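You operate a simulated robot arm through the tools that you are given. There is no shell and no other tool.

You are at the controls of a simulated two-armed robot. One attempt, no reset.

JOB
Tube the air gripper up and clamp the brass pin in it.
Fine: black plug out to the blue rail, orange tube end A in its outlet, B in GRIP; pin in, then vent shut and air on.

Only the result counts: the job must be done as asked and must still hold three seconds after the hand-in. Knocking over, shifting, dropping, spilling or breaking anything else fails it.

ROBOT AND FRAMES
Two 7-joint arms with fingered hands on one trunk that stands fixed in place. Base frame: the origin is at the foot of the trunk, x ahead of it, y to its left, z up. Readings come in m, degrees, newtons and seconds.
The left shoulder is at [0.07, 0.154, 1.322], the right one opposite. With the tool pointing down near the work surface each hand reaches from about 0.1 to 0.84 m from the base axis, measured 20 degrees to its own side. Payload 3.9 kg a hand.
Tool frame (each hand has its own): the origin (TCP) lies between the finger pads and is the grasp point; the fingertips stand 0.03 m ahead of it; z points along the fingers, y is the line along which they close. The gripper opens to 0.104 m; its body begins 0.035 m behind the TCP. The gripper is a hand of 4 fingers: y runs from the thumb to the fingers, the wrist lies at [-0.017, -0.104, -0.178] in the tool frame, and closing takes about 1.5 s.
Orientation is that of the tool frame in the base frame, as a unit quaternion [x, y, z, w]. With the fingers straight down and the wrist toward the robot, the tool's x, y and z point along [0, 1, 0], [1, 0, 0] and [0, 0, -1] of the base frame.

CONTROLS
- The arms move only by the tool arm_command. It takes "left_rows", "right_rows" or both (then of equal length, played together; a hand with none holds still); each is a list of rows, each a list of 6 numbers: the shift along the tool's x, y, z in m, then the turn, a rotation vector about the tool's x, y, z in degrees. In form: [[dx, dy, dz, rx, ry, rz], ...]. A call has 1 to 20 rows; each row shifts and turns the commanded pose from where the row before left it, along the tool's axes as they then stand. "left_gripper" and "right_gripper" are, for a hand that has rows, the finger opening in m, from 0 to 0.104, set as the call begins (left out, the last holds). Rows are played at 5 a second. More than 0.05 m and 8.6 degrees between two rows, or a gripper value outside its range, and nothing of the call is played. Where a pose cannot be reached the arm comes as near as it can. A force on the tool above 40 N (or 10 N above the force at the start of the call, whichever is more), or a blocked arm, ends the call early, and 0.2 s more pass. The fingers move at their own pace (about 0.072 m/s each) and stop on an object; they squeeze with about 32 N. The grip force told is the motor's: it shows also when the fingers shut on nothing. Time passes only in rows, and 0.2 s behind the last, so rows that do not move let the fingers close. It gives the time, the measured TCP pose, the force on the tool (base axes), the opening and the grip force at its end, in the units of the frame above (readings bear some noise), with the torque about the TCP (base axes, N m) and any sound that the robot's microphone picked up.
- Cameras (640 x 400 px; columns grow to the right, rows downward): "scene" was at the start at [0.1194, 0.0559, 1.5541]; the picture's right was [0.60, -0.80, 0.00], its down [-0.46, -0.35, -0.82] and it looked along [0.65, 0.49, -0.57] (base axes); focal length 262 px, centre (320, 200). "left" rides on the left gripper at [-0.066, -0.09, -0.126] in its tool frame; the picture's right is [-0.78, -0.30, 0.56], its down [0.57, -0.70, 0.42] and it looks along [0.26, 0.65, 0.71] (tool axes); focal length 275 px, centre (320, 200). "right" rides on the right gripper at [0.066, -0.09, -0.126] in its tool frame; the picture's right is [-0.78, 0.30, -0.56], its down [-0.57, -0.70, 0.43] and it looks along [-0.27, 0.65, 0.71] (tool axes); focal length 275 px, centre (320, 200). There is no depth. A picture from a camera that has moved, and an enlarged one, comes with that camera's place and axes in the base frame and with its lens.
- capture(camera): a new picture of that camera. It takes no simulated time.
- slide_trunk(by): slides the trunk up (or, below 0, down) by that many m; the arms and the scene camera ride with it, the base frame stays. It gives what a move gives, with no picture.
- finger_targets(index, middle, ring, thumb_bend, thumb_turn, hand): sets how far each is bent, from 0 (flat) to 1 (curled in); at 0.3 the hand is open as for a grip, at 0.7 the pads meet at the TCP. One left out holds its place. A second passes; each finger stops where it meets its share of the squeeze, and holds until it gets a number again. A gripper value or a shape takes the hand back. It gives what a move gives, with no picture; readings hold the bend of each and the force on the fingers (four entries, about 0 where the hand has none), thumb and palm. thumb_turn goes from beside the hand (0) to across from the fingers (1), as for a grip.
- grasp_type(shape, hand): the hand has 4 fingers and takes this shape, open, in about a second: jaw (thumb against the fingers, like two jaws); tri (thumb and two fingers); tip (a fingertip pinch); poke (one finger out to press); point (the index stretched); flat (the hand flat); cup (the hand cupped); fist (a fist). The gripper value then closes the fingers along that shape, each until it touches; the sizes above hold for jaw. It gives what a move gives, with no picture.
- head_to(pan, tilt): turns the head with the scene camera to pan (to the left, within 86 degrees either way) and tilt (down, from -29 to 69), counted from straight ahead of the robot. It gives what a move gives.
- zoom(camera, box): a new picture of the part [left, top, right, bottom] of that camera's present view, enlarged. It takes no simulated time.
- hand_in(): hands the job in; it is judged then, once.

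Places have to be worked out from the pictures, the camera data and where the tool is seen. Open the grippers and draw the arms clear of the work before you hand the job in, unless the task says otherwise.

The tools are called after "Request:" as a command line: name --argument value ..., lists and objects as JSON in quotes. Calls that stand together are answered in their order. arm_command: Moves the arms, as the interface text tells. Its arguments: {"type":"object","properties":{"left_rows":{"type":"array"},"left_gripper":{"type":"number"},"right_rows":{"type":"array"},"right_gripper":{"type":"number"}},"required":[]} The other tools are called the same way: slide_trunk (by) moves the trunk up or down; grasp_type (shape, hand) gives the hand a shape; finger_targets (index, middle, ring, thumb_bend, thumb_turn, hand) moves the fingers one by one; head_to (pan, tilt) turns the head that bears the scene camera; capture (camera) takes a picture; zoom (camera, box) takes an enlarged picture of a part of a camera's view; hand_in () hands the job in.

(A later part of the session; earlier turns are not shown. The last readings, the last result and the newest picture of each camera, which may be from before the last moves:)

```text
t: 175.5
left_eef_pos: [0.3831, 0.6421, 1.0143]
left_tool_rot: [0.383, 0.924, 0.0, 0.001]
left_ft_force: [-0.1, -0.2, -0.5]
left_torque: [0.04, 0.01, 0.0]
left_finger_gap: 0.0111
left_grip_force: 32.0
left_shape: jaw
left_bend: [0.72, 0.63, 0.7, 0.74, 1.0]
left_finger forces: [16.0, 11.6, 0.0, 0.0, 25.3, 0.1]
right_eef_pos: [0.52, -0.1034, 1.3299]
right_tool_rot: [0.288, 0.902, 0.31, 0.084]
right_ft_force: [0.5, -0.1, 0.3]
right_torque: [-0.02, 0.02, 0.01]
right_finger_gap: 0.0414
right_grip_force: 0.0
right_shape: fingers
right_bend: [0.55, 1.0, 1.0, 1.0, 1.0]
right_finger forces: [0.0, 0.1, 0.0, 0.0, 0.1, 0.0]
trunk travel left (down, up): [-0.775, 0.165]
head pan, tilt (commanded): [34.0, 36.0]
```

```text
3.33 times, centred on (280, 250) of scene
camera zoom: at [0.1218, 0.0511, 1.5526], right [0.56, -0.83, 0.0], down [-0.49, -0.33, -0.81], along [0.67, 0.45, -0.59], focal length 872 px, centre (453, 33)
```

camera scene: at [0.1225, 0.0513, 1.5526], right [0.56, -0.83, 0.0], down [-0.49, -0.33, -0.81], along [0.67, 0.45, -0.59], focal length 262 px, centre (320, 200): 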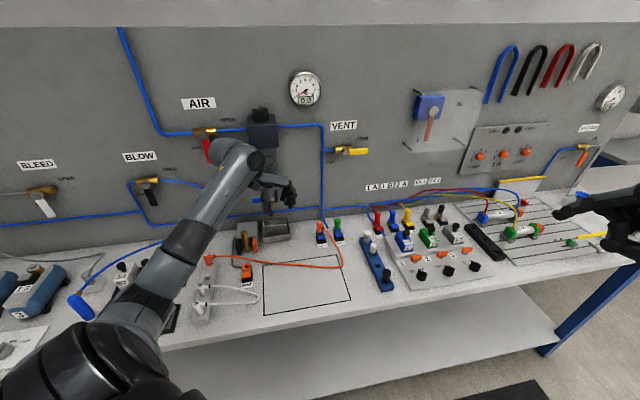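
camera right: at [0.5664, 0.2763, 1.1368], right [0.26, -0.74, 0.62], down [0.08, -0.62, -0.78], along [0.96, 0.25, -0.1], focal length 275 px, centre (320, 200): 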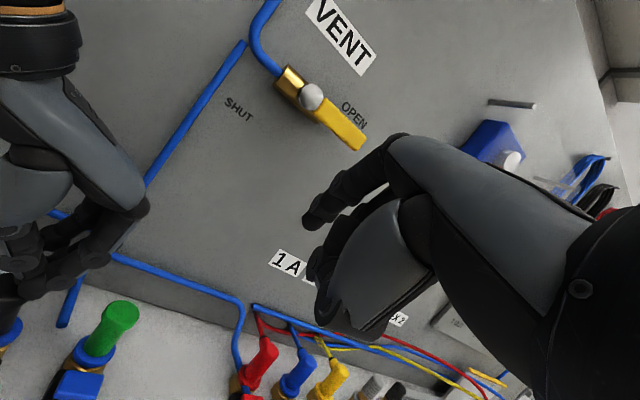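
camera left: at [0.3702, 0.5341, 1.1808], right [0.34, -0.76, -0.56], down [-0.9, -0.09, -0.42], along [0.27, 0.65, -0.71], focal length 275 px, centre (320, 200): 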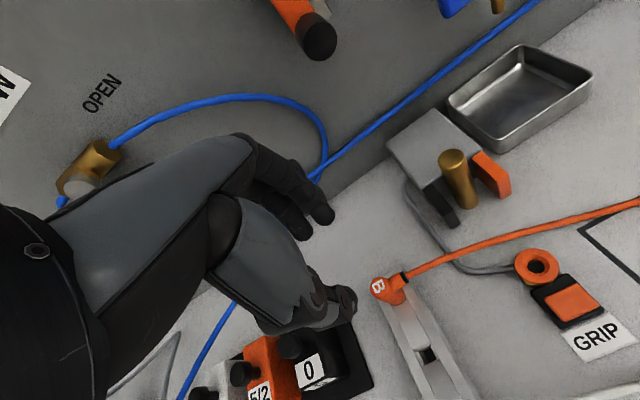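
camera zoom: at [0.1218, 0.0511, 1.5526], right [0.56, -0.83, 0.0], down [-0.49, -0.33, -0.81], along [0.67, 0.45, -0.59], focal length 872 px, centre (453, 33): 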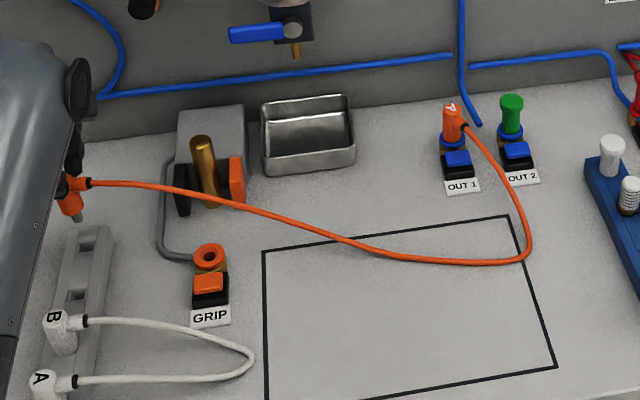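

B is out, tube clear of the pin. I move it toward the bench front first, then right over the GRIP socket, staying above it.

Request:
arm_command --left_rows '[[0, -0.0175, -0.01, 0, 0, 0], [0, -0.0175, -0.005, 0, 0, 0], [-0.028, 0, 0, 0, 0, 0], [-0.028, 0, 0, 0, 0, 0], [-0.028, 0, 0, 0, 0, 0], [-0.027, 0, 0, 0, 0, 0], [0, 0, 0, 0, 0, 0]]'

Request:
head_to --pan 50 --tilt 36

Request:
zoom --camera "left" --box '[280, 180, 460, 320]'

Request:
zoom --camera "scene" --box '[230, 170, 370, 290]'

```text
t: 177.1
left_eef_pos: [0.4371, 0.5373, 1.0292]
left_tool_rot: [0.383, 0.924, 0.001, 0.0]
left_ft_force: [-0.3, -0.2, -0.3]
left_torque: [-0.03, 0.01, -0.01]
left_finger_gap: 0.0109
left_grip_force: 32.2
left_shape: jaw
left_bend: [0.72, 0.63, 0.7, 0.74, 1.0]
left_finger forces: [16.6, 12.1, 0.0, 0.0, 25.0, 0.0]
right_eef_pos: [0.5197, -0.1027, 1.3298]
right_tool_rot: [0.288, 0.903, 0.308, 0.083]
right_ft_force: [0.1, 0.4, 0.6]
right_torque: [0.02, 0.01, 0.02]
right_finger_gap: 0.0414
right_grip_force: 0.1
right_shape: fingers
right_bend: [0.55, 1.0, 1.0, 1.0, 1.0]
right_finger forces: [0.0, 0.0, 0.0, 0.0, 0.0, 0.1]
trunk travel left (down, up): [-0.775, 0.165]
head pan, tilt (commanded): [34.0, 36.0]
```

```text
t: 177.9
left_eef_pos: [0.437, 0.5386, 1.0287]
left_tool_rot: [0.383, 0.924, 0.0, 0.0]
left_ft_force: [-0.4, 0.3, -0.7]
left_torque: [0.0, -0.03, 0.0]
left_finger_gap: 0.0112
left_grip_force: 32.6
left_shape: jaw
left_bend: [0.72, 0.63, 0.7, 0.74, 1.0]
left_finger forces: [16.6, 12.0, 0.0, 0.0, 24.9, 0.0]
right_eef_pos: [0.5195, -0.1022, 1.3291]
right_tool_rot: [0.287, 0.903, 0.309, 0.082]
right_ft_force: [1.3, -0.5, 0.5]
right_torque: [-0.01, -0.02, 0.02]
right_finger_gap: 0.0415
right_grip_force: 0.1
right_shape: fingers
right_bend: [0.55, 1.0, 1.0, 1.0, 1.0]
right_finger forces: [0.0, 0.1, 0.0, 0.0, 0.0, 0.1]
trunk travel left (down, up): [-0.775, 0.165]
head pan, tilt (commanded): [50.0, 36.0]
```

```text
2.86 times, centred on (370, 250) of left
camera zoom: at [0.4203, 0.4275, 1.1555], right [0.34, -0.76, -0.56], down [-0.9, -0.09, -0.43], along [0.27, 0.65, -0.71], focal length 786 px, centre (177, 57)
```

zoom: 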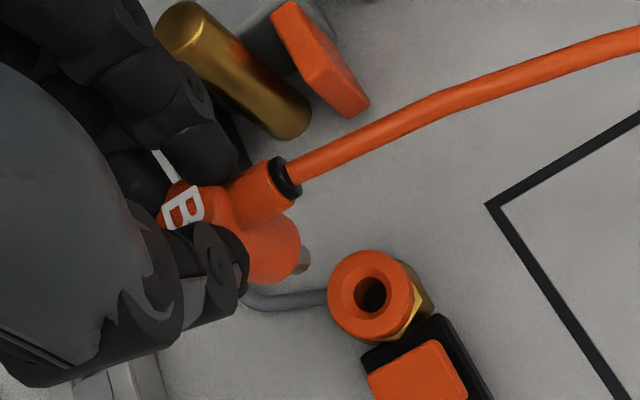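

```text
3.33 times, centred on (300, 230) of scene
camera zoom: at [0.1054, 0.0694, 1.5526], right [0.77, -0.64, 0.0], down [-0.38, -0.45, -0.81], along [0.52, 0.62, -0.59], focal length 872 px, centre (387, 100)
```

zoom: 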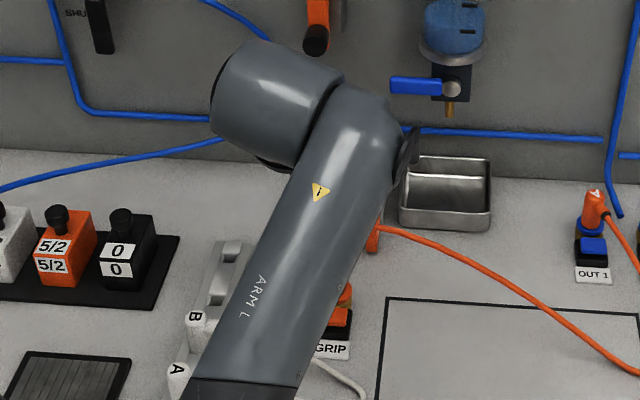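

The nipple and the GRIP ring are within ~2–3 mm. I make that small shift and lower 3.3 cm for a same-height comparison.

Request:
arm_command --left_rows '[[-0.002, -0.001, 0.011, 0, 0, 0], [0, 0, 0.011, 0, 0, 0], [0, 0, 0.011, 0, 0, 0], [0, 0, 0, 0, 0, 0]]'

Request:
zoom --camera "left" --box '[310, 210, 410, 290]'

```text
t: 178.9
left_eef_pos: [0.4361, 0.5361, 0.9949]
left_tool_rot: [0.384, 0.923, 0.0, 0.0]
left_ft_force: [-1.7, -0.2, -0.3]
left_torque: [-0.01, 0.01, 0.0]
left_finger_gap: 0.011
left_grip_force: 31.8
left_shape: jaw
left_bend: [0.72, 0.63, 0.7, 0.74, 1.0]
left_finger forces: [16.7, 12.3, 0.1, 0.1, 24.9, 0.0]
right_eef_pos: [0.519, -0.1028, 1.3293]
right_tool_rot: [0.288, 0.903, 0.309, 0.084]
right_ft_force: [0.5, -0.6, 0.7]
right_torque: [0.04, 0.0, 0.06]
right_finger_gap: 0.0413
right_grip_force: 0.0
right_shape: fingers
right_bend: [0.55, 1.0, 1.0, 1.0, 1.0]
right_finger forces: [0.1, 0.0, 0.1, 0.0, 0.0, 0.0]
trunk travel left (down, up): [-0.775, 0.165]
head pan, tilt (commanded): [50.0, 36.0]
```

```text
5.00 times, centred on (360, 250) of left
camera zoom: at [0.4202, 0.4255, 1.1212], right [0.34, -0.76, -0.56], down [-0.9, -0.09, -0.43], along [0.27, 0.65, -0.71], focal length 1376 px, centre (120, -50)
```

zoom: 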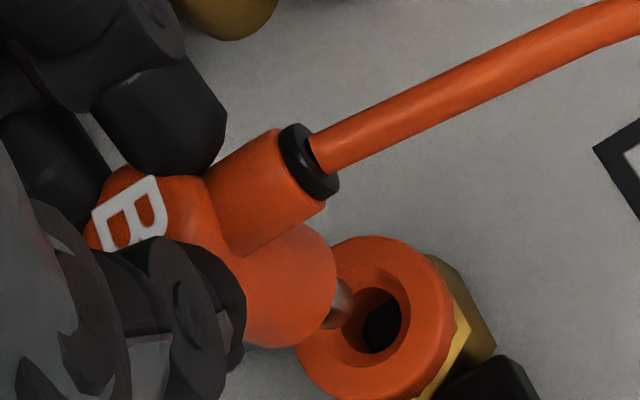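

Comparing with the aligned geometry I had at OUT 1, B needs about (-1, -2.4) mm. I apply that and lower 9 mm.

Request:
arm_command --left_rows '[[-0.001, -0.0024, 0.003, 0, 0, 0], [0, 0, 0.003, 0, 0, 0], [0, 0, 0.003, 0, 0, 0], [0, 0, 0, 0, 0, 0]]'

Request:
zoom --camera "left" --box '[310, 210, 410, 290]'

Request:
zoom --camera "scene" --box '[285, 215, 335, 265]'

```text
t: 179.9
left_eef_pos: [0.4353, 0.5327, 0.9863]
left_tool_rot: [0.383, 0.924, 0.001, 0.0]
left_ft_force: [-0.5, -0.6, 0.6]
left_torque: [-0.01, 0.03, 0.0]
left_finger_gap: 0.0106
left_grip_force: 31.9
left_shape: jaw
left_bend: [0.72, 0.63, 0.7, 0.74, 1.0]
left_finger forces: [16.8, 12.4, 0.0, 0.0, 24.8, 0.0]
right_eef_pos: [0.5198, -0.1039, 1.3286]
right_tool_rot: [0.288, 0.903, 0.309, 0.083]
right_ft_force: [0.3, 0.1, 0.8]
right_torque: [0.02, -0.02, -0.01]
right_finger_gap: 0.0414
right_grip_force: 0.0
right_shape: fingers
right_bend: [0.55, 1.0, 1.0, 1.0, 1.0]
right_finger forces: [0.0, 0.1, 0.0, 0.0, 0.0, 0.0]
trunk travel left (down, up): [-0.775, 0.165]
head pan, tilt (commanded): [50.0, 36.0]
```

```text
5.00 times, centred on (360, 250) of left
camera zoom: at [0.419, 0.4237, 1.1126], right [0.34, -0.76, -0.56], down [-0.9, -0.09, -0.43], along [0.27, 0.65, -0.71], focal length 1376 px, centre (120, -50)
```

zoom: 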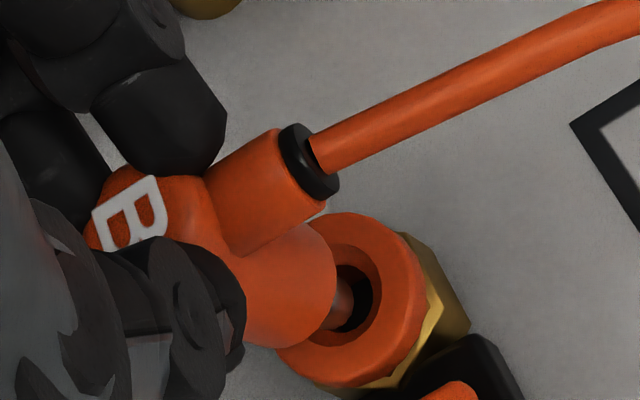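

```text
8.00 times, centred on (310, 240) of scene
camera zoom: at [0.1055, 0.0693, 1.5526], right [0.77, -0.64, 0.0], down [-0.38, -0.45, -0.81], along [0.52, 0.62, -0.59], focal length 2093 px, centre (400, -120)
```

zoom: 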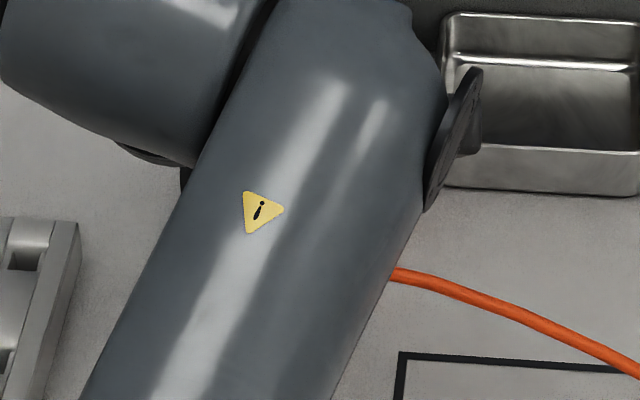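

The nipple is over the ring's funnel, needing ~1 mm in tool x. I correct and lower 5 mm more.

Request:
arm_command --left_rows '[[-0.001, 0, 0.002, 0, 0, 0], [0, 0, 0.003, 0, 0, 0]]'

Request:
zoom --camera "left" --box '[310, 210, 410, 290]'

```text
t: 180.5
left_eef_pos: [0.436, 0.534, 0.9827]
left_tool_rot: [0.384, 0.923, 0.0, 0.0]
left_ft_force: [-0.4, -0.3, 0.4]
left_torque: [0.0, 0.01, 0.0]
left_finger_gap: 0.011
left_grip_force: 32.2
left_shape: jaw
left_bend: [0.72, 0.63, 0.7, 0.74, 1.0]
left_finger forces: [16.7, 12.3, 0.0, 0.1, 24.8, 0.0]
right_eef_pos: [0.519, -0.104, 1.329]
right_tool_rot: [0.288, 0.903, 0.308, 0.083]
right_ft_force: [0.2, 0.7, 0.5]
right_torque: [0.02, -0.02, 0.0]
right_finger_gap: 0.0414
right_grip_force: 0.0
right_shape: fingers
right_bend: [0.55, 1.0, 1.0, 1.0, 1.0]
right_finger forces: [0.0, 0.1, 0.0, 0.0, 0.0, 0.1]
trunk travel left (down, up): [-0.775, 0.165]
head pan, tilt (commanded): [50.0, 36.0]
```

```text
5.00 times, centred on (360, 250) of left
camera zoom: at [0.4195, 0.4232, 1.1082], right [0.34, -0.76, -0.56], down [-0.9, -0.09, -0.43], along [0.27, 0.65, -0.71], focal length 1376 px, centre (120, -50)
```

zoom: 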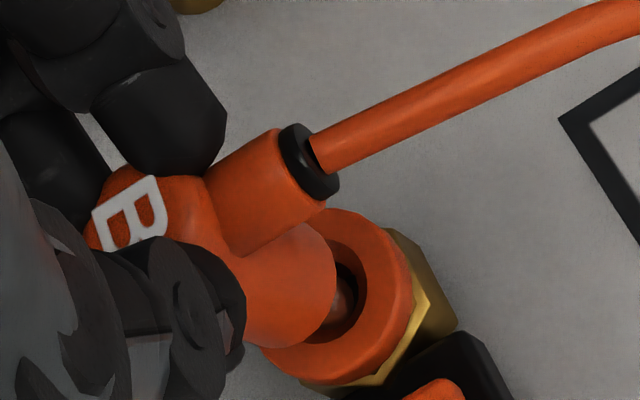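

The nipple sits in the hole's mouth, centred. I lower it in with small steps.

Request:
arm_command --left_rows '[[0, 0, 0.003, 0, 0, 0], [0, 0, 0.003, 0, 0, 0]]'

Request:
arm_command --left_rows '[[0, 0, 0.003, 0, 0, 0], [0, 0, 0.003, 0, 0, 0]]'

Request:
arm_command --left_rows '[[0, 0, 0.003, 0, 0, 0], [0, 0, 0.003, 0, 0, 0]]'

Request:
zoom --camera "left" --box '[310, 210, 410, 290]'

```text
t: 181.1
left_eef_pos: [0.4364, 0.5323, 0.9752]
left_tool_rot: [0.384, 0.923, 0.002, 0.001]
left_ft_force: [0.8, 0.1, 0.4]
left_torque: [0.12, -0.09, 0.02]
left_finger_gap: 0.0109
left_grip_force: 32.0
left_shape: jaw
left_bend: [0.72, 0.63, 0.7, 0.74, 1.0]
left_finger forces: [17.1, 13.6, 0.0, 0.0, 21.7, 0.0]
right_eef_pos: [0.5202, -0.1036, 1.3303]
right_tool_rot: [0.287, 0.903, 0.309, 0.083]
right_ft_force: [0.1, -0.4, -0.6]
right_torque: [-0.01, -0.02, -0.02]
right_finger_gap: 0.0416
right_grip_force: 0.0
right_shape: fingers
right_bend: [0.55, 1.0, 1.0, 1.0, 1.0]
right_finger forces: [0.0, 0.1, 0.1, 0.1, 0.1, 0.0]
trunk travel left (down, up): [-0.775, 0.165]
head pan, tilt (commanded): [50.0, 36.0]
```

```text
t: 181.7
left_eef_pos: [0.4377, 0.5327, 0.9694]
left_tool_rot: [0.384, 0.924, 0.002, 0.0]
left_ft_force: [1.1, 1.3, 1.9]
left_torque: [0.1, -0.09, -0.02]
left_finger_gap: 0.011
left_grip_force: 31.9
left_shape: jaw
left_bend: [0.72, 0.63, 0.7, 0.74, 1.0]
left_finger forces: [17.3, 13.9, 0.0, 0.0, 22.5, 0.0]
right_eef_pos: [0.5197, -0.1026, 1.3301]
right_tool_rot: [0.287, 0.903, 0.309, 0.083]
right_ft_force: [-0.8, -0.2, 0.9]
right_torque: [-0.01, 0.0, 0.0]
right_finger_gap: 0.0412
right_grip_force: 0.0
right_shape: fingers
right_bend: [0.55, 1.0, 1.0, 1.0, 1.0]
right_finger forces: [0.0, 0.0, 0.0, 0.1, 0.1, 0.1]
trunk travel left (down, up): [-0.775, 0.165]
head pan, tilt (commanded): [50.0, 36.0]
```

```text
t: 182.3
left_eef_pos: [0.4374, 0.5338, 0.9649]
left_tool_rot: [0.383, 0.924, 0.002, 0.001]
left_ft_force: [1.7, 2.7, 8.3]
left_torque: [0.2, -0.07, -0.01]
left_finger_gap: 0.011
left_grip_force: 32.3
left_shape: jaw
left_bend: [0.72, 0.63, 0.7, 0.74, 1.0]
left_finger forces: [18.6, 15.4, 0.0, 0.0, 24.0, 0.0]
right_eef_pos: [0.5184, -0.1034, 1.3302]
right_tool_rot: [0.287, 0.903, 0.31, 0.083]
right_ft_force: [-0.3, 0.1, -0.4]
right_torque: [-0.02, 0.02, 0.01]
right_finger_gap: 0.0414
right_grip_force: 0.0
right_shape: fingers
right_bend: [0.55, 1.0, 1.0, 1.0, 1.0]
right_finger forces: [0.1, 0.0, 0.1, 0.0, 0.0, 0.0]
trunk travel left (down, up): [-0.775, 0.165]
head pan, tilt (commanded): [50.0, 36.0]
```

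```text
5.00 times, centred on (360, 250) of left
camera zoom: at [0.4196, 0.4228, 1.0914], right [0.34, -0.76, -0.56], down [-0.9, -0.09, -0.43], along [0.27, 0.65, -0.71], focal length 1376 px, centre (120, -50)
```

zoom: 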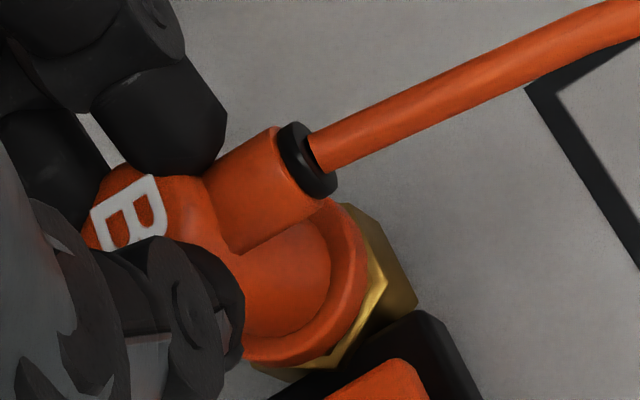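

B is nearly home (8 N at z≈0.965). I push on to seat it.

Request:
arm_command --left_rows '[[0, 0, 0.002, 0, 0, 0], [0, 0, 0.002, 0, 0, 0]]'

Request:
arm_command --left_rows '[[0, 0, 0.001, 0, 0, 0], [0, 0, 0.001, 0, 0, 0]]'

```text
t: 182.9
left_eef_pos: [0.4367, 0.5317, 0.9651]
left_tool_rot: [0.384, 0.923, 0.007, 0.003]
left_ft_force: [4.4, 4.3, 23.7]
left_torque: [0.34, -0.24, 0.0]
left_finger_gap: 0.0116
left_grip_force: 32.2
left_shape: jaw
left_bend: [0.72, 0.62, 0.7, 0.75, 1.0]
left_finger forces: [23.4, 18.0, 0.0, 0.0, 28.3, 0.0]
right_eef_pos: [0.5176, -0.1063, 1.3302]
right_tool_rot: [0.287, 0.903, 0.31, 0.083]
right_ft_force: [0.5, -0.1, -0.7]
right_torque: [0.02, 0.0, -0.02]
right_finger_gap: 0.0418
right_grip_force: 0.1
right_shape: fingers
right_bend: [0.55, 1.0, 1.0, 1.0, 1.0]
right_finger forces: [0.0, 0.1, 0.1, 0.0, 0.0, 0.0]
trunk travel left (down, up): [-0.775, 0.165]
head pan, tilt (commanded): [50.0, 36.0]
```

```text
t: 183.5
left_eef_pos: [0.4362, 0.5328, 0.9634]
left_tool_rot: [0.384, 0.923, 0.007, 0.003]
left_ft_force: [6.8, 7.7, 31.3]
left_torque: [0.47, -0.34, -0.01]
left_finger_gap: 0.0127
left_grip_force: 31.6
left_shape: jaw
left_bend: [0.72, 0.61, 0.7, 0.75, 1.0]
left_finger forces: [25.7, 20.4, 0.0, 0.0, 28.6, 0.1]
right_eef_pos: [0.5161, -0.1061, 1.3302]
right_tool_rot: [0.287, 0.903, 0.31, 0.083]
right_ft_force: [-0.8, -0.2, 0.0]
right_torque: [0.01, 0.0, 0.01]
right_finger_gap: 0.0416
right_grip_force: 0.0
right_shape: fingers
right_bend: [0.55, 1.0, 1.0, 1.0, 1.0]
right_finger forces: [0.0, 0.0, 0.1, 0.1, 0.0, 0.0]
trunk travel left (down, up): [-0.775, 0.165]
head pan, tilt (commanded): [50.0, 36.0]
```

Hard stop at z≈0.9635 with 31 N, as expected for a seated end. Now a pull test.

Request:
arm_command --left_rows '[[0, 0, -0.004, 0, 0, 0], [0, 0, -0.003, 0, 0, 0], [0, 0, 0, 0, 0, 0]]'

Request:
arm_command --left_rows '[[0, 0, -0.003, 0, 0, 0], [0, 0, -0.002, 0, 0, 0]]'

Request:
arm_command --left_rows '[[0, 0, -0.002, 0, 0, 0], [0, 0, -0.001, 0, 0, 0]]'

Request:
zoom --camera "left" --box '[310, 210, 410, 290]'

```text
t: 184.3
left_eef_pos: [0.4354, 0.5321, 0.9649]
left_tool_rot: [0.384, 0.923, -0.001, 0.0]
left_ft_force: [5.3, 6.1, 12.7]
left_torque: [0.3, -0.22, -0.01]
left_finger_gap: 0.0122
left_grip_force: 31.8
left_shape: jaw
left_bend: [0.72, 0.61, 0.7, 0.75, 1.0]
left_finger forces: [24.1, 15.9, 0.0, 0.0, 23.2, 0.0]
right_eef_pos: [0.5187, -0.1032, 1.3296]
right_tool_rot: [0.288, 0.903, 0.309, 0.083]
right_ft_force: [0.2, 0.3, 0.7]
right_torque: [-0.02, 0.03, 0.02]
right_finger_gap: 0.0414
right_grip_force: 0.0
right_shape: fingers
right_bend: [0.55, 1.0, 1.0, 1.0, 1.0]
right_finger forces: [0.0, 0.1, 0.0, 0.0, 0.0, 0.1]
trunk travel left (down, up): [-0.775, 0.165]
head pan, tilt (commanded): [50.0, 36.0]
```

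```text
t: 184.9
left_eef_pos: [0.4355, 0.5326, 0.967]
left_tool_rot: [0.383, 0.924, -0.002, -0.001]
left_ft_force: [3.0, 1.7, -0.7]
left_torque: [-0.1, 0.09, 0.0]
left_finger_gap: 0.0104
left_grip_force: 32.2
left_shape: jaw
left_bend: [0.72, 0.62, 0.7, 0.77, 1.0]
left_finger forces: [16.3, 12.1, 0.0, 0.0, 41.9, 0.0]
right_eef_pos: [0.5196, -0.1029, 1.3301]
right_tool_rot: [0.287, 0.903, 0.308, 0.082]
right_ft_force: [-0.6, 0.5, 0.0]
right_torque: [0.01, -0.03, -0.02]
right_finger_gap: 0.0416
right_grip_force: 0.1
right_shape: fingers
right_bend: [0.55, 1.0, 1.0, 1.0, 1.0]
right_finger forces: [0.1, 0.0, 0.0, 0.0, 0.0, 0.0]
trunk travel left (down, up): [-0.775, 0.165]
head pan, tilt (commanded): [50.0, 36.0]
```

```text
t: 185.5
left_eef_pos: [0.438, 0.5357, 0.9744]
left_tool_rot: [0.383, 0.924, 0.003, 0.001]
left_ft_force: [6.0, 8.0, -0.7]
left_torque: [0.24, -0.13, -0.04]
left_finger_gap: 0.0083
left_grip_force: 32.2
left_shape: jaw
left_bend: [0.72, 0.65, 0.7, 0.79, 1.0]
left_finger forces: [0.1, 8.1, 0.1, 0.0, 0.0, 0.0]
right_eef_pos: [0.5207, -0.1012, 1.3292]
right_tool_rot: [0.287, 0.903, 0.309, 0.082]
right_ft_force: [0.2, 0.4, -0.7]
right_torque: [0.02, 0.01, -0.01]
right_finger_gap: 0.0417
right_grip_force: 0.1
right_shape: fingers
right_bend: [0.55, 1.0, 1.0, 1.0, 1.0]
right_finger forces: [0.0, 0.0, 0.0, 0.0, 0.1, 0.1]
trunk travel left (down, up): [-0.775, 0.165]
head pan, tilt (commanded): [50.0, 36.0]
```

```text
5.00 times, centred on (360, 250) of left
camera zoom: at [0.4205, 0.4244, 1.0997], right [0.34, -0.76, -0.56], down [-0.9, -0.09, -0.43], along [0.27, 0.65, -0.71], focal length 1376 px, centre (120, -50)
```

zoom: 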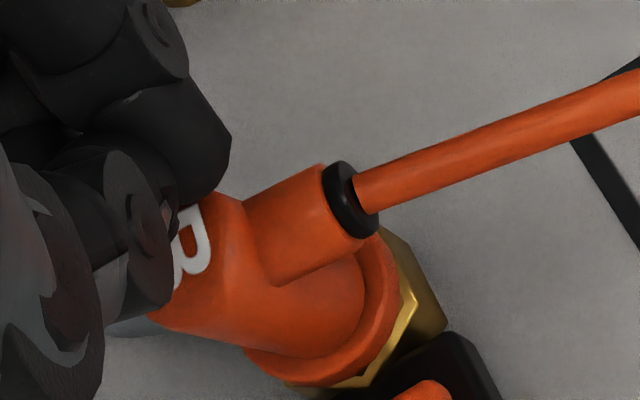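

The fingers slid off sideways while B stayed in the fitting. I open the hand at once and look at B.

Request:
arm_command --left_rows '[[0, 0, 0, 0, 0, 0], [0, 0, 0, 0, 0, 0], [0, 0, 0, 0, 0, 0], [0, 0, 0, 0, 0, 0], [0, 0, 0, 0, 0, 0]]' --left_gripper 0.05

Request:
zoom --camera "left" --box '[280, 190, 420, 300]'

```text
t: 186.7
left_eef_pos: [0.4372, 0.5324, 0.973]
left_tool_rot: [0.384, 0.923, 0.001, 0.001]
left_ft_force: [-0.8, 0.7, 0.2]
left_torque: [0.0, 0.0, 0.05]
left_finger_gap: 0.0495
left_grip_force: 0.1
left_shape: jaw
left_bend: [0.74, 0.45, 0.42, 0.69, 1.0]
left_finger forces: [0.0, 0.0, 0.0, 0.1, 0.0, 0.0]
right_eef_pos: [0.5197, -0.1043, 1.3295]
right_tool_rot: [0.288, 0.903, 0.309, 0.084]
right_ft_force: [-0.3, -0.4, -0.3]
right_torque: [0.03, 0.0, -0.01]
right_finger_gap: 0.0414
right_grip_force: 0.0
right_shape: fingers
right_bend: [0.55, 1.0, 1.0, 1.0, 1.0]
right_finger forces: [0.0, 0.1, 0.1, 0.1, 0.0, 0.0]
trunk travel left (down, up): [-0.775, 0.165]
head pan, tilt (commanded): [50.0, 36.0]
```

```text
3.64 times, centred on (350, 245) of left
camera zoom: at [0.4199, 0.4223, 1.0991], right [0.34, -0.76, -0.56], down [-0.9, -0.09, -0.43], along [0.27, 0.65, -0.71], focal length 1001 px, centre (211, 36)
```

zoom: 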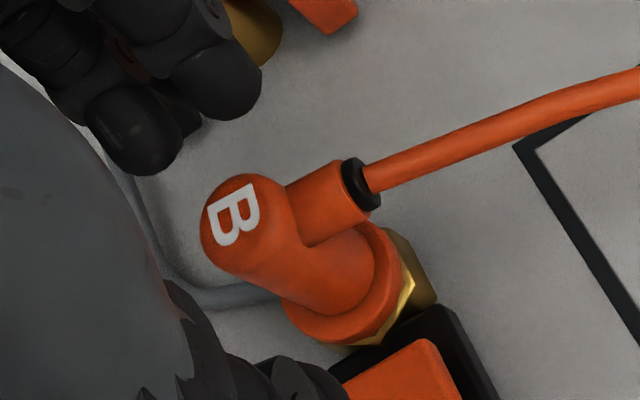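

B stands upright and looks fully seated. To be certain it's latched I re-centre on it, grip again and repeat a gentle pull test.

Request:
arm_command --left_rows '[[0.0025, 0.004, 0, 0, 0, 0], [0.0025, 0.004, 0.004, 0, 0, 0], [0, 0, 0.004, 0, 0, 0], [0, 0, 0, 0, 0, 0]]'

Request:
zoom --camera "left" --box '[280, 190, 420, 300]'

Request:
arm_command --left_rows '[[0, 0, 0, 0, 0, 0], [0, 0, 0, 0, 0, 0], [0, 0, 0, 0, 0, 0], [0, 0, 0, 0, 0, 0], [0, 0, 0, 0, 0, 0], [0, 0, 0, 0, 0, 0]]' --left_gripper 0.0

```text
t: 187.7
left_eef_pos: [0.4389, 0.5433, 0.9647]
left_tool_rot: [0.383, 0.924, 0.001, 0.001]
left_ft_force: [0.1, -0.7, 0.2]
left_torque: [-0.01, -0.01, 0.02]
left_finger_gap: 0.0496
left_grip_force: 0.0
left_shape: jaw
left_bend: [0.74, 0.45, 0.42, 0.69, 1.0]
left_finger forces: [0.0, 0.0, 0.1, 0.0, 0.0, 0.0]
right_eef_pos: [0.5197, -0.1034, 1.3294]
right_tool_rot: [0.287, 0.903, 0.31, 0.083]
right_ft_force: [0.5, -0.3, -0.2]
right_torque: [0.0, -0.02, 0.01]
right_finger_gap: 0.0414
right_grip_force: 0.0
right_shape: fingers
right_bend: [0.55, 1.0, 1.0, 1.0, 1.0]
right_finger forces: [0.0, 0.0, 0.0, 0.0, 0.0, 0.0]
trunk travel left (down, up): [-0.775, 0.165]
head pan, tilt (commanded): [50.0, 36.0]
```

```text
3.64 times, centred on (350, 245) of left
camera zoom: at [0.4223, 0.4318, 1.0911], right [0.34, -0.76, -0.56], down [-0.9, -0.09, -0.43], along [0.27, 0.65, -0.71], focal length 1001 px, centre (211, 36)
```

zoom: 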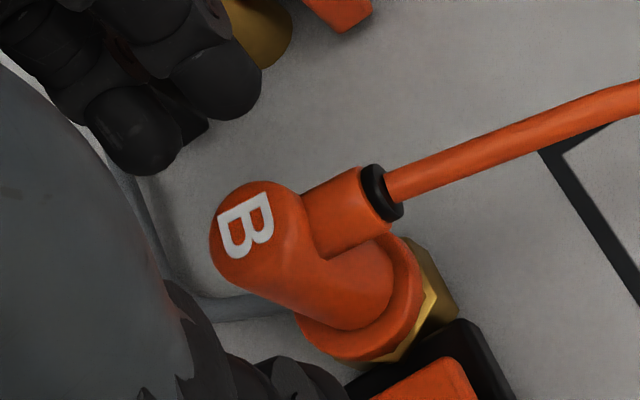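

```text
t: 189.1
left_eef_pos: [0.4375, 0.5415, 0.9662]
left_tool_rot: [0.384, 0.924, 0.0, 0.0]
left_ft_force: [-1.4, -0.3, -1.4]
left_torque: [0.01, -0.02, 0.01]
left_finger_gap: 0.0063
left_grip_force: 32.0
left_shape: jaw
left_bend: [0.72, 0.7, 0.7, 0.74, 1.0]
left_finger forces: [22.7, 6.3, 0.1, 0.0, 25.1, 0.0]
right_eef_pos: [0.5189, -0.1033, 1.3297]
right_tool_rot: [0.288, 0.903, 0.309, 0.082]
right_ft_force: [0.1, -0.5, 0.1]
right_torque: [-0.03, 0.0, -0.02]
right_finger_gap: 0.0415
right_grip_force: 0.1
right_shape: fingers
right_bend: [0.55, 1.0, 1.0, 1.0, 1.0]
right_finger forces: [0.1, 0.0, 0.1, 0.1, 0.1, 0.1]
trunk travel left (down, up): [-0.775, 0.165]
head pan, tilt (commanded): [50.0, 36.0]
```

Gripped well. I first press B down firmly once more, then pull.

Request:
arm_command --left_rows '[[0, 0, 0.003, 0, 0, 0], [0, 0, 0.002, 0, 0, 0]]'

Request:
arm_command --left_rows '[[0, 0, 0.001, 0, 0, 0], [0, 0, 0.001, 0, 0, 0]]'

Request:
arm_command --left_rows '[[0, 0, -0.004, 0, 0, 0], [0, 0, -0.004, 0, 0, 0], [0, 0, 0, 0, 0, 0]]'

Request:
arm_command --left_rows '[[0, 0, -0.002, 0, 0, 0], [0, 0, -0.001, 0, 0, 0]]'

```text
t: 189.7
left_eef_pos: [0.438, 0.5419, 0.9634]
left_tool_rot: [0.383, 0.924, 0.005, 0.002]
left_ft_force: [-0.5, 2.3, 15.1]
left_torque: [0.15, -0.12, 0.01]
left_finger_gap: 0.0066
left_grip_force: 32.8
left_shape: jaw
left_bend: [0.72, 0.7, 0.7, 0.75, 1.0]
left_finger forces: [24.6, 11.1, 0.0, 0.0, 27.4, 0.1]
right_eef_pos: [0.5176, -0.1045, 1.3308]
right_tool_rot: [0.287, 0.903, 0.309, 0.083]
right_ft_force: [0.4, 0.9, 0.4]
right_torque: [-0.01, -0.01, 0.0]
right_finger_gap: 0.0415
right_grip_force: 0.0
right_shape: fingers
right_bend: [0.55, 1.0, 1.0, 1.0, 1.0]
right_finger forces: [0.1, 0.0, 0.0, 0.0, 0.0, 0.0]
trunk travel left (down, up): [-0.775, 0.165]
head pan, tilt (commanded): [50.0, 36.0]
```

```text
t: 190.3
left_eef_pos: [0.4392, 0.5415, 0.9625]
left_tool_rot: [0.384, 0.923, 0.006, 0.002]
left_ft_force: [-0.9, 3.7, 29.4]
left_torque: [0.16, -0.26, 0.06]
left_finger_gap: 0.0074
left_grip_force: 32.4
left_shape: jaw
left_bend: [0.72, 0.71, 0.7, 0.76, 1.0]
left_finger forces: [26.8, 14.4, 0.0, 0.0, 28.5, 0.1]
right_eef_pos: [0.5155, -0.1059, 1.3326]
right_tool_rot: [0.287, 0.902, 0.31, 0.085]
right_ft_force: [0.6, -0.2, 0.4]
right_torque: [0.01, -0.02, 0.0]
right_finger_gap: 0.0414
right_grip_force: 0.1
right_shape: fingers
right_bend: [0.55, 1.0, 1.0, 1.0, 1.0]
right_finger forces: [0.0, 0.0, 0.0, 0.1, 0.0, 0.0]
trunk travel left (down, up): [-0.775, 0.165]
head pan, tilt (commanded): [50.0, 36.0]
```

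```text
t: 191.1
left_eef_pos: [0.4386, 0.541, 0.9633]
left_tool_rot: [0.384, 0.923, -0.001, -0.001]
left_ft_force: [1.5, 1.6, 5.6]
left_torque: [0.11, -0.21, 0.06]
left_finger_gap: 0.0066
left_grip_force: 31.6
left_shape: jaw
left_bend: [0.72, 0.7, 0.7, 0.76, 1.0]
left_finger forces: [24.7, 0.1, 0.0, 0.0, 26.6, 0.0]
right_eef_pos: [0.519, -0.104, 1.3295]
right_tool_rot: [0.287, 0.903, 0.31, 0.083]
right_ft_force: [0.7, 0.5, -0.5]
right_torque: [0.02, 0.0, 0.02]
right_finger_gap: 0.0413
right_grip_force: 0.1
right_shape: fingers
right_bend: [0.55, 1.0, 1.0, 1.0, 1.0]
right_finger forces: [0.1, 0.0, 0.1, 0.1, 0.0, 0.1]
trunk travel left (down, up): [-0.775, 0.165]
head pan, tilt (commanded): [50.0, 36.0]
```

```text
t: 191.7
left_eef_pos: [0.439, 0.5429, 0.9649]
left_tool_rot: [0.384, 0.923, -0.003, -0.001]
left_ft_force: [0.0, -1.1, -13.7]
left_torque: [0.03, -0.01, 0.02]
left_finger_gap: 0.006
left_grip_force: 32.0
left_shape: jaw
left_bend: [0.72, 0.7, 0.7, 0.75, 1.0]
left_finger forces: [20.7, 0.0, 0.0, 0.0, 23.0, 0.0]
right_eef_pos: [0.5201, -0.1018, 1.3286]
right_tool_rot: [0.288, 0.903, 0.307, 0.082]
right_ft_force: [0.0, 0.6, 0.0]
right_torque: [-0.03, 0.03, 0.03]
right_finger_gap: 0.0414
right_grip_force: 0.1
right_shape: fingers
right_bend: [0.55, 1.0, 1.0, 1.0, 1.0]
right_finger forces: [0.1, 0.1, 0.0, 0.0, 0.0, 0.0]
trunk travel left (down, up): [-0.775, 0.165]
head pan, tilt (commanded): [50.0, 36.0]
```

B holds against a ~14 N pull: latched. I relax, open, and lift the hand straight up off it.

Request:
arm_command --left_rows '[[0, 0, 0.003, 0, 0, 0], [0, 0, 0, 0, 0, 0]]'

Request:
arm_command --left_rows '[[0, 0, 0, 0, 0, 0], [0, 0, 0, 0, 0, 0], [0, 0, 0, 0, 0, 0], [0, 0, 0, 0, 0, 0], [0, 0, 0, 0, 0, 0], [0, 0, -0.01, 0, 0, 0], [0, 0, -0.02, 0, 0, 0], [0, 0, -0.03, 0, 0, 0], [0, -0.02, -0.04, 0, 0, 0], [0, -0.03, -0.03, 0, 0, 0], [0, -0.04, -0.02, 0, 0, 0], [0, 0, 0, 0, 0, 0]]' --left_gripper 0.05

Request:
capture --camera "scene"

Request:
capture --camera "left"

```text
t: 192.3
left_eef_pos: [0.4385, 0.5435, 0.9647]
left_tool_rot: [0.384, 0.923, -0.001, 0.0]
left_ft_force: [0.1, -1.4, -10.6]
left_torque: [-0.01, 0.02, -0.01]
left_finger_gap: 0.0059
left_grip_force: 32.1
left_shape: jaw
left_bend: [0.72, 0.7, 0.7, 0.75, 1.0]
left_finger forces: [20.5, 0.1, 0.1, 0.0, 25.1, 0.0]
right_eef_pos: [0.5206, -0.1017, 1.3288]
right_tool_rot: [0.287, 0.903, 0.309, 0.083]
right_ft_force: [-0.2, 0.0, -0.1]
right_torque: [-0.01, -0.01, 0.01]
right_finger_gap: 0.0416
right_grip_force: 0.0
right_shape: fingers
right_bend: [0.55, 1.0, 1.0, 1.0, 1.0]
right_finger forces: [0.1, 0.1, 0.0, 0.1, 0.0, 0.1]
trunk travel left (down, up): [-0.775, 0.165]
head pan, tilt (commanded): [50.0, 36.0]
```

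```text
t: 194.9
left_eef_pos: [0.3733, 0.4783, 1.1194]
left_tool_rot: [0.384, 0.923, 0.002, 0.0]
left_ft_force: [0.6, 0.3, -0.1]
left_torque: [-0.02, 0.0, 0.02]
left_finger_gap: 0.0498
left_grip_force: 0.0
left_shape: jaw
left_bend: [0.74, 0.45, 0.42, 0.69, 1.0]
left_finger forces: [0.1, 0.0, 0.0, 0.1, 0.1, 0.0]
right_eef_pos: [0.5194, -0.1021, 1.3288]
right_tool_rot: [0.288, 0.903, 0.308, 0.083]
right_ft_force: [0.6, -0.7, 0.2]
right_torque: [0.02, 0.0, -0.03]
right_finger_gap: 0.0415
right_grip_force: 0.2
right_shape: fingers
right_bend: [0.55, 1.0, 1.0, 1.0, 1.0]
right_finger forces: [0.0, 0.0, 0.0, 0.0, 0.0, 0.1]
trunk travel left (down, up): [-0.775, 0.165]
head pan, tilt (commanded): [50.0, 36.0]
```

```text
taken
camera scene: at [0.106, 0.0699, 1.5526], right [0.77, -0.64, 0.0], down [-0.38, -0.45, -0.81], along [0.52, 0.62, -0.59], focal length 262 px, centre (320, 200)
```

scene: 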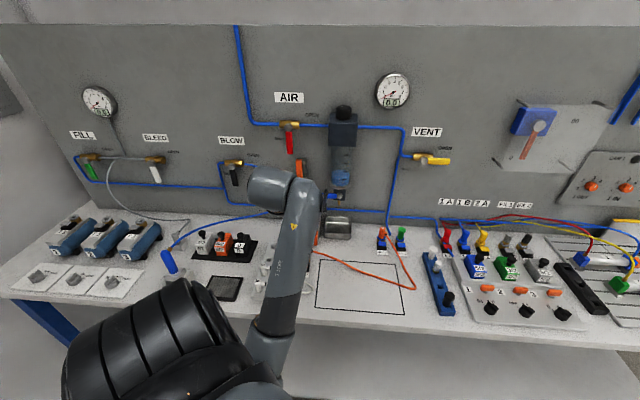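

```text
taken
camera left: at [0.357, 0.3679, 1.2453], right [0.34, -0.76, -0.56], down [-0.9, -0.09, -0.42], along [0.27, 0.65, -0.71], focal length 275 px, centre (320, 200)
```

left: 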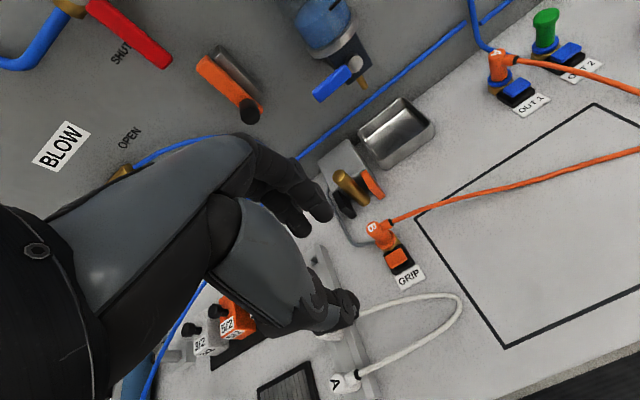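

Everything is in place: plug in the rail, A in OUT 1, B in GRIP, pin between the jaws. Next the valves; first I re-measure VENT and AIR with zooms at two trunk heights while shaping the left hand into a poke.

Request:
zoom --camera "scene" --box '[400, 140, 464, 180]'

Request:
zoom --camera "scene" --box '[260, 105, 324, 165]'

Request:
zoom --camera "left" --box '[320, 140, 440, 290]'

Request:
grasp_type --hand "left" --shape "poke"

Request:
finger_targets --hand "left" --index 0.5 --middle 1.0 --ring 1.0

Request:
slide_trunk --by -0.1

Request:
zoom --camera "scene" --box '[400, 105, 464, 145]'

Request:
zoom --camera "scene" --box '[255, 60, 319, 120]'

```text
10.00 times, centred on (432, 160) of scene
camera zoom: at [0.106, 0.0699, 1.5526], right [0.77, -0.64, 0.0], down [-0.38, -0.45, -0.81], along [0.52, 0.62, -0.59], focal length 2616 px, centre (-800, 600)
```

zoom: 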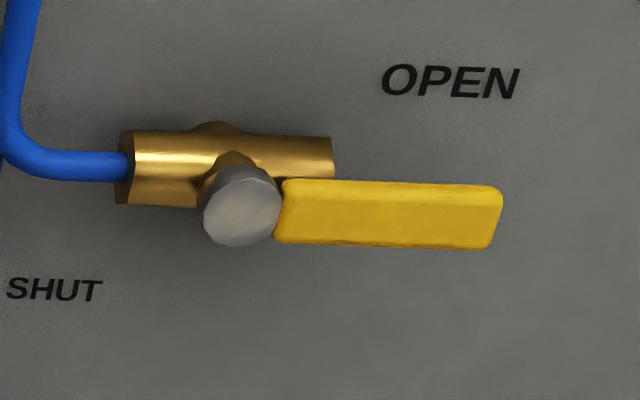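

```text
6.67 times, centred on (292, 135) of scene
camera zoom: at [0.106, 0.0699, 1.5526], right [0.77, -0.64, 0.0], down [-0.38, -0.45, -0.81], along [0.52, 0.62, -0.59], focal length 1744 px, centre (507, 633)
```

zoom: 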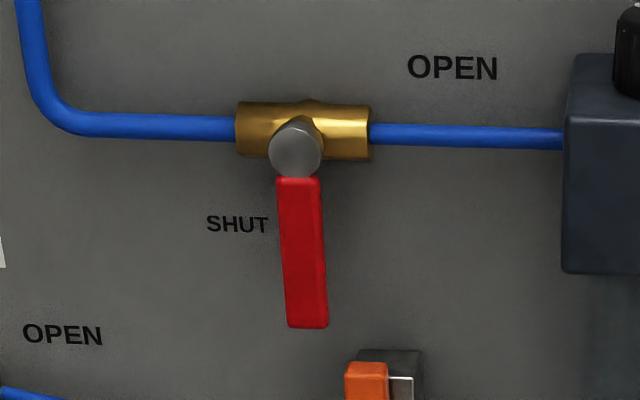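

```text
2.67 times, centred on (380, 215) of left
camera zoom: at [0.357, 0.3679, 1.2453], right [0.34, -0.76, -0.56], down [-0.9, -0.09, -0.42], along [0.27, 0.65, -0.71], focal length 734 px, centre (160, 160)
```

zoom: 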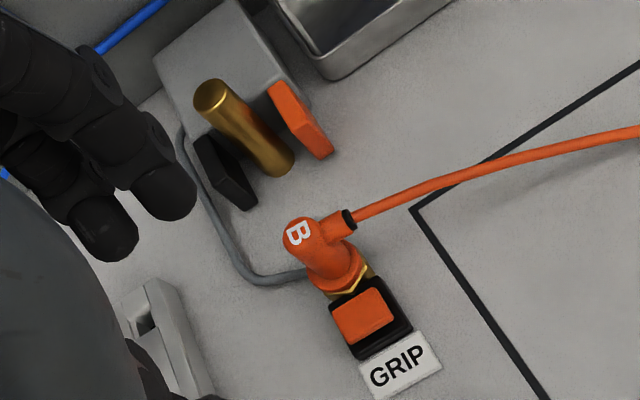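

```text
t: 195.8
left_eef_pos: [0.3739, 0.4785, 1.1189]
left_tool_rot: [0.384, 0.923, 0.001, 0.001]
left_ft_force: [0.5, 0.5, 0.5]
left_torque: [-0.01, 0.03, 0.02]
left_finger_gap: 0.0002
left_grip_force: 0.1
left_shape: poke
left_bend: [0.7, 0.7, 0.99, 1.0, 1.0]
left_finger forces: [0.1, 0.0, 0.1, 0.0, 0.1, 0.1]
right_eef_pos: [0.5185, -0.1031, 1.3295]
right_tool_rot: [0.287, 0.903, 0.309, 0.083]
right_ft_force: [0.8, -0.3, 0.1]
right_torque: [-0.01, 0.01, 0.0]
right_finger_gap: 0.0414
right_grip_force: 0.1
right_shape: fingers
right_bend: [0.55, 1.0, 1.0, 1.0, 1.0]
right_finger forces: [0.0, 0.0, 0.0, 0.1, 0.1, 0.0]
trunk travel left (down, up): [-0.775, 0.165]
head pan, tilt (commanded): [50.0, 36.0]
```

```text
t: 196.8
left_eef_pos: [0.3741, 0.4795, 1.1187]
left_tool_rot: [0.383, 0.924, 0.002, 0.0]
left_ft_force: [-0.2, -0.6, 0.3]
left_torque: [0.0, 0.0, -0.02]
left_finger_gap: 0.0449
left_grip_force: 0.1
left_shape: fingers
left_bend: [0.5, 1.0, 1.0, 1.0, 1.0]
left_finger forces: [0.0, 0.0, 0.0, 0.1, 0.0, 0.1]
right_eef_pos: [0.5201, -0.1025, 1.33]
right_tool_rot: [0.288, 0.903, 0.308, 0.082]
right_ft_force: [0.2, -0.9, 0.4]
right_torque: [-0.02, -0.03, 0.04]
right_finger_gap: 0.0413
right_grip_force: 0.1
right_shape: fingers
right_bend: [0.55, 1.0, 1.0, 1.0, 1.0]
right_finger forces: [0.0, 0.0, 0.1, 0.0, 0.0, 0.0]
trunk travel left (down, up): [-0.775, 0.165]
head pan, tilt (commanded): [50.0, 36.0]
```

```text
t: 198.1
left_eef_pos: [0.3731, 0.479, 1.0192]
left_tool_rot: [0.384, 0.923, 0.001, 0.0]
left_ft_force: [0.4, 0.0, 0.9]
left_torque: [0.0, -0.04, -0.04]
left_finger_gap: 0.0452
left_grip_force: 0.1
left_shape: fingers
left_bend: [0.5, 1.0, 1.0, 1.0, 1.0]
left_finger forces: [0.0, 0.0, 0.0, 0.0, 0.0, 0.1]
right_eef_pos: [0.5195, -0.1024, 1.2295]
right_tool_rot: [0.287, 0.903, 0.309, 0.083]
right_ft_force: [0.0, -0.9, 0.6]
right_torque: [0.0, -0.01, -0.03]
right_finger_gap: 0.0414
right_grip_force: 0.0
right_shape: fingers
right_bend: [0.55, 1.0, 1.0, 1.0, 1.0]
right_finger forces: [0.0, 0.1, 0.0, 0.1, 0.1, 0.1]
trunk travel left (down, up): [-0.675, 0.265]
head pan, tilt (commanded): [50.0, 36.0]
```

```text
10.00 times, centred on (432, 125) of scene
camera zoom: at [0.1053, 0.0694, 1.4527], right [0.77, -0.64, 0.0], down [-0.38, -0.45, -0.81], along [0.52, 0.62, -0.59], focal length 2616 px, centre (-800, 950)
```

zoom: 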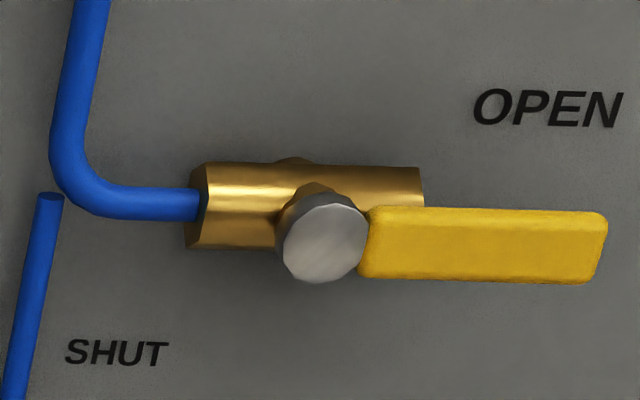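

```text
6.67 times, centred on (287, 90) of scene
camera zoom: at [0.1053, 0.0694, 1.4527], right [0.77, -0.64, 0.0], down [-0.38, -0.45, -0.81], along [0.52, 0.62, -0.59], focal length 1744 px, centre (540, 933)
```

zoom: 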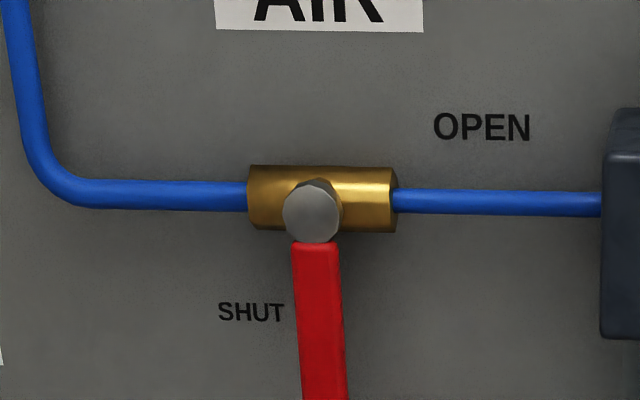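

VENT: pivot at U=0.280, V≈0.867, z≈1.180, lever reaching right to U≈0.353. AIR: pivot U=-0.133, V≈0.863, z≈1.273, lever hanging down. I raise the left hand and tilt it 75° so the index points at the wall.

Request:
arm_command --left_rows '[[0, 0, -0.045, 0, 0, 0], [0, 0, -0.045, 0, 0, 0], [0, 0, -0.045, 0, 0, 0], [0, 0, -0.045, 0, 0, 0], [0, 0, 0, -8.33, 0, 0], [0, 0, 0, -8.33, 0, 0], [0, 0, 0, -8.33, 0, 0], [0, 0, 0, -8.33, 0, 0], [0, 0, 0, -8.33, 0, 0], [0, 0, 0, -8.33, 0, 0], [0, 0, 0, -8.33, 0, 0], [0, 0, 0, -8.33, 0, 0], [0, 0, 0, -8.33, 0, 0], [0, 0, 0, 0, 0, 0]]'

Request:
capture --camera "left"

Request:
capture --camera "scene"

```text
t: 201.1
left_eef_pos: [0.4227, 0.5092, 1.2247]
left_tool_rot: [0.304, 0.728, 0.569, 0.232]
left_ft_force: [-0.5, 0.3, -0.6]
left_torque: [0.01, -0.01, -0.01]
left_finger_gap: 0.0453
left_grip_force: 0.0
left_shape: fingers
left_bend: [0.5, 1.0, 1.0, 1.0, 1.0]
left_finger forces: [0.1, 0.0, 0.0, 0.0, 0.1, 0.0]
left hand out of reach, approached as far as the arm can: row 8, 9, 10
right_eef_pos: [0.5192, -0.1037, 1.2287]
right_tool_rot: [0.287, 0.903, 0.309, 0.084]
right_ft_force: [-0.1, 0.0, -0.1]
right_torque: [-0.04, -0.02, 0.01]
right_finger_gap: 0.0413
right_grip_force: 0.1
right_shape: fingers
right_bend: [0.55, 1.0, 1.0, 1.0, 1.0]
right_finger forces: [0.1, 0.0, 0.1, 0.1, 0.0, 0.1]
trunk travel left (down, up): [-0.675, 0.265]
head pan, tilt (commanded): [50.0, 36.0]
```

```text
taken
camera left: at [0.3679, 0.361, 1.1684], right [0.88, -0.22, -0.43], down [-0.24, 0.58, -0.78], along [0.42, 0.79, 0.46], focal length 275 px, centre (320, 200)
```

left: 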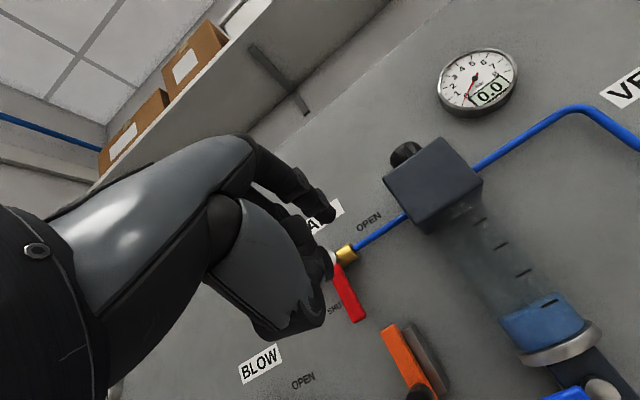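

```text
taken
camera scene: at [0.1051, 0.0698, 1.4526], right [0.77, -0.64, 0.0], down [-0.38, -0.45, -0.81], along [0.52, 0.62, -0.59], focal length 262 px, centre (320, 200)
```

scene: 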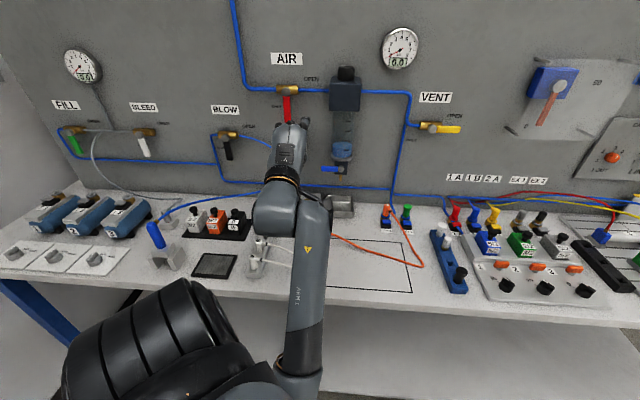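

The hand is at 76° tilt with the index toward the wall. I move it right, staying well in front of the wall parts, to in front of the VENT lever.

Request:
arm_command --left_rows '[[-0.044, 0, 0, 0, 0, 0], [-0.044, 0, 0, 0, 0, 0], [-0.044, 0, 0, 0, 0, 0], [-0.044, 0, 0, 0, 0, 0], [-0.044, 0, 0, 0, 0, 0], [-0.044, 0, 0, 0, 0, 0], [-0.044, 0, 0, 0, 0, 0], [-0.044, 0, 0, 0, 0, 0], [-0.044, 0, 0, 0, 0, 0], [0, 0, 0, 0, 0, 0], [0, 0, 0, 0, 0, 0]]'

Request:
capture --camera "left"

Request:
capture --camera "scene"

```text
t: 201.7
left_eef_pos: [0.4607, 0.4707, 1.2625]
left_tool_rot: [0.314, 0.683, 0.63, 0.192]
left_ft_force: [0.0, -0.4, -0.4]
left_torque: [0.02, -0.04, 0.02]
left_finger_gap: 0.0448
left_grip_force: 0.0
left_shape: fingers
left_bend: [0.5, 1.0, 1.0, 1.0, 1.0]
left_finger forces: [0.0, 0.0, 0.0, 0.1, 0.1, 0.0]
right_eef_pos: [0.5204, -0.104, 1.2291]
right_tool_rot: [0.288, 0.903, 0.309, 0.082]
right_ft_force: [-0.1, -0.1, 0.0]
right_torque: [-0.01, -0.01, 0.03]
right_finger_gap: 0.0416
right_grip_force: 0.0
right_shape: fingers
right_bend: [0.55, 1.0, 1.0, 1.0, 1.0]
right_finger forces: [0.1, 0.0, 0.1, 0.1, 0.0, 0.1]
trunk travel left (down, up): [-0.675, 0.265]
head pan, tilt (commanded): [50.0, 36.0]
stopped in row 2 (left hand): the arm was blocked; the commanded pose is now the measured one
```

```text
taken
camera left: at [0.4095, 0.3321, 1.1821], right [0.88, -0.11, -0.47], down [-0.27, 0.69, -0.67], along [0.4, 0.71, 0.58], focal length 275 px, centre (320, 200)
```

left: 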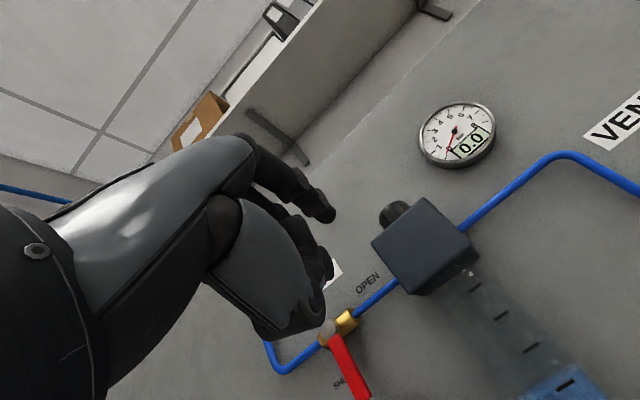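

```text
taken
camera scene: at [0.107, 0.0683, 1.4526], right [0.77, -0.64, 0.0], down [-0.38, -0.45, -0.81], along [0.52, 0.62, -0.59], focal length 262 px, centre (320, 200)
```

scene: 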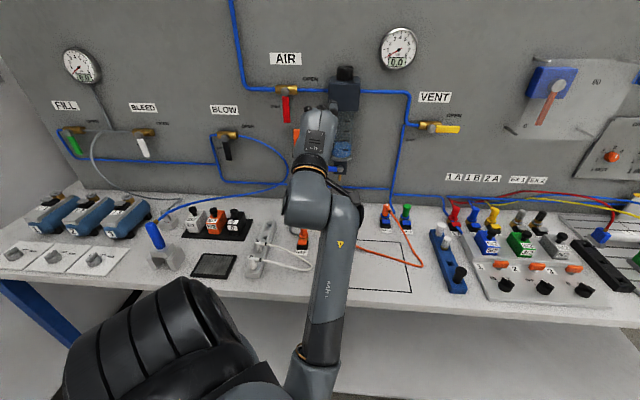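

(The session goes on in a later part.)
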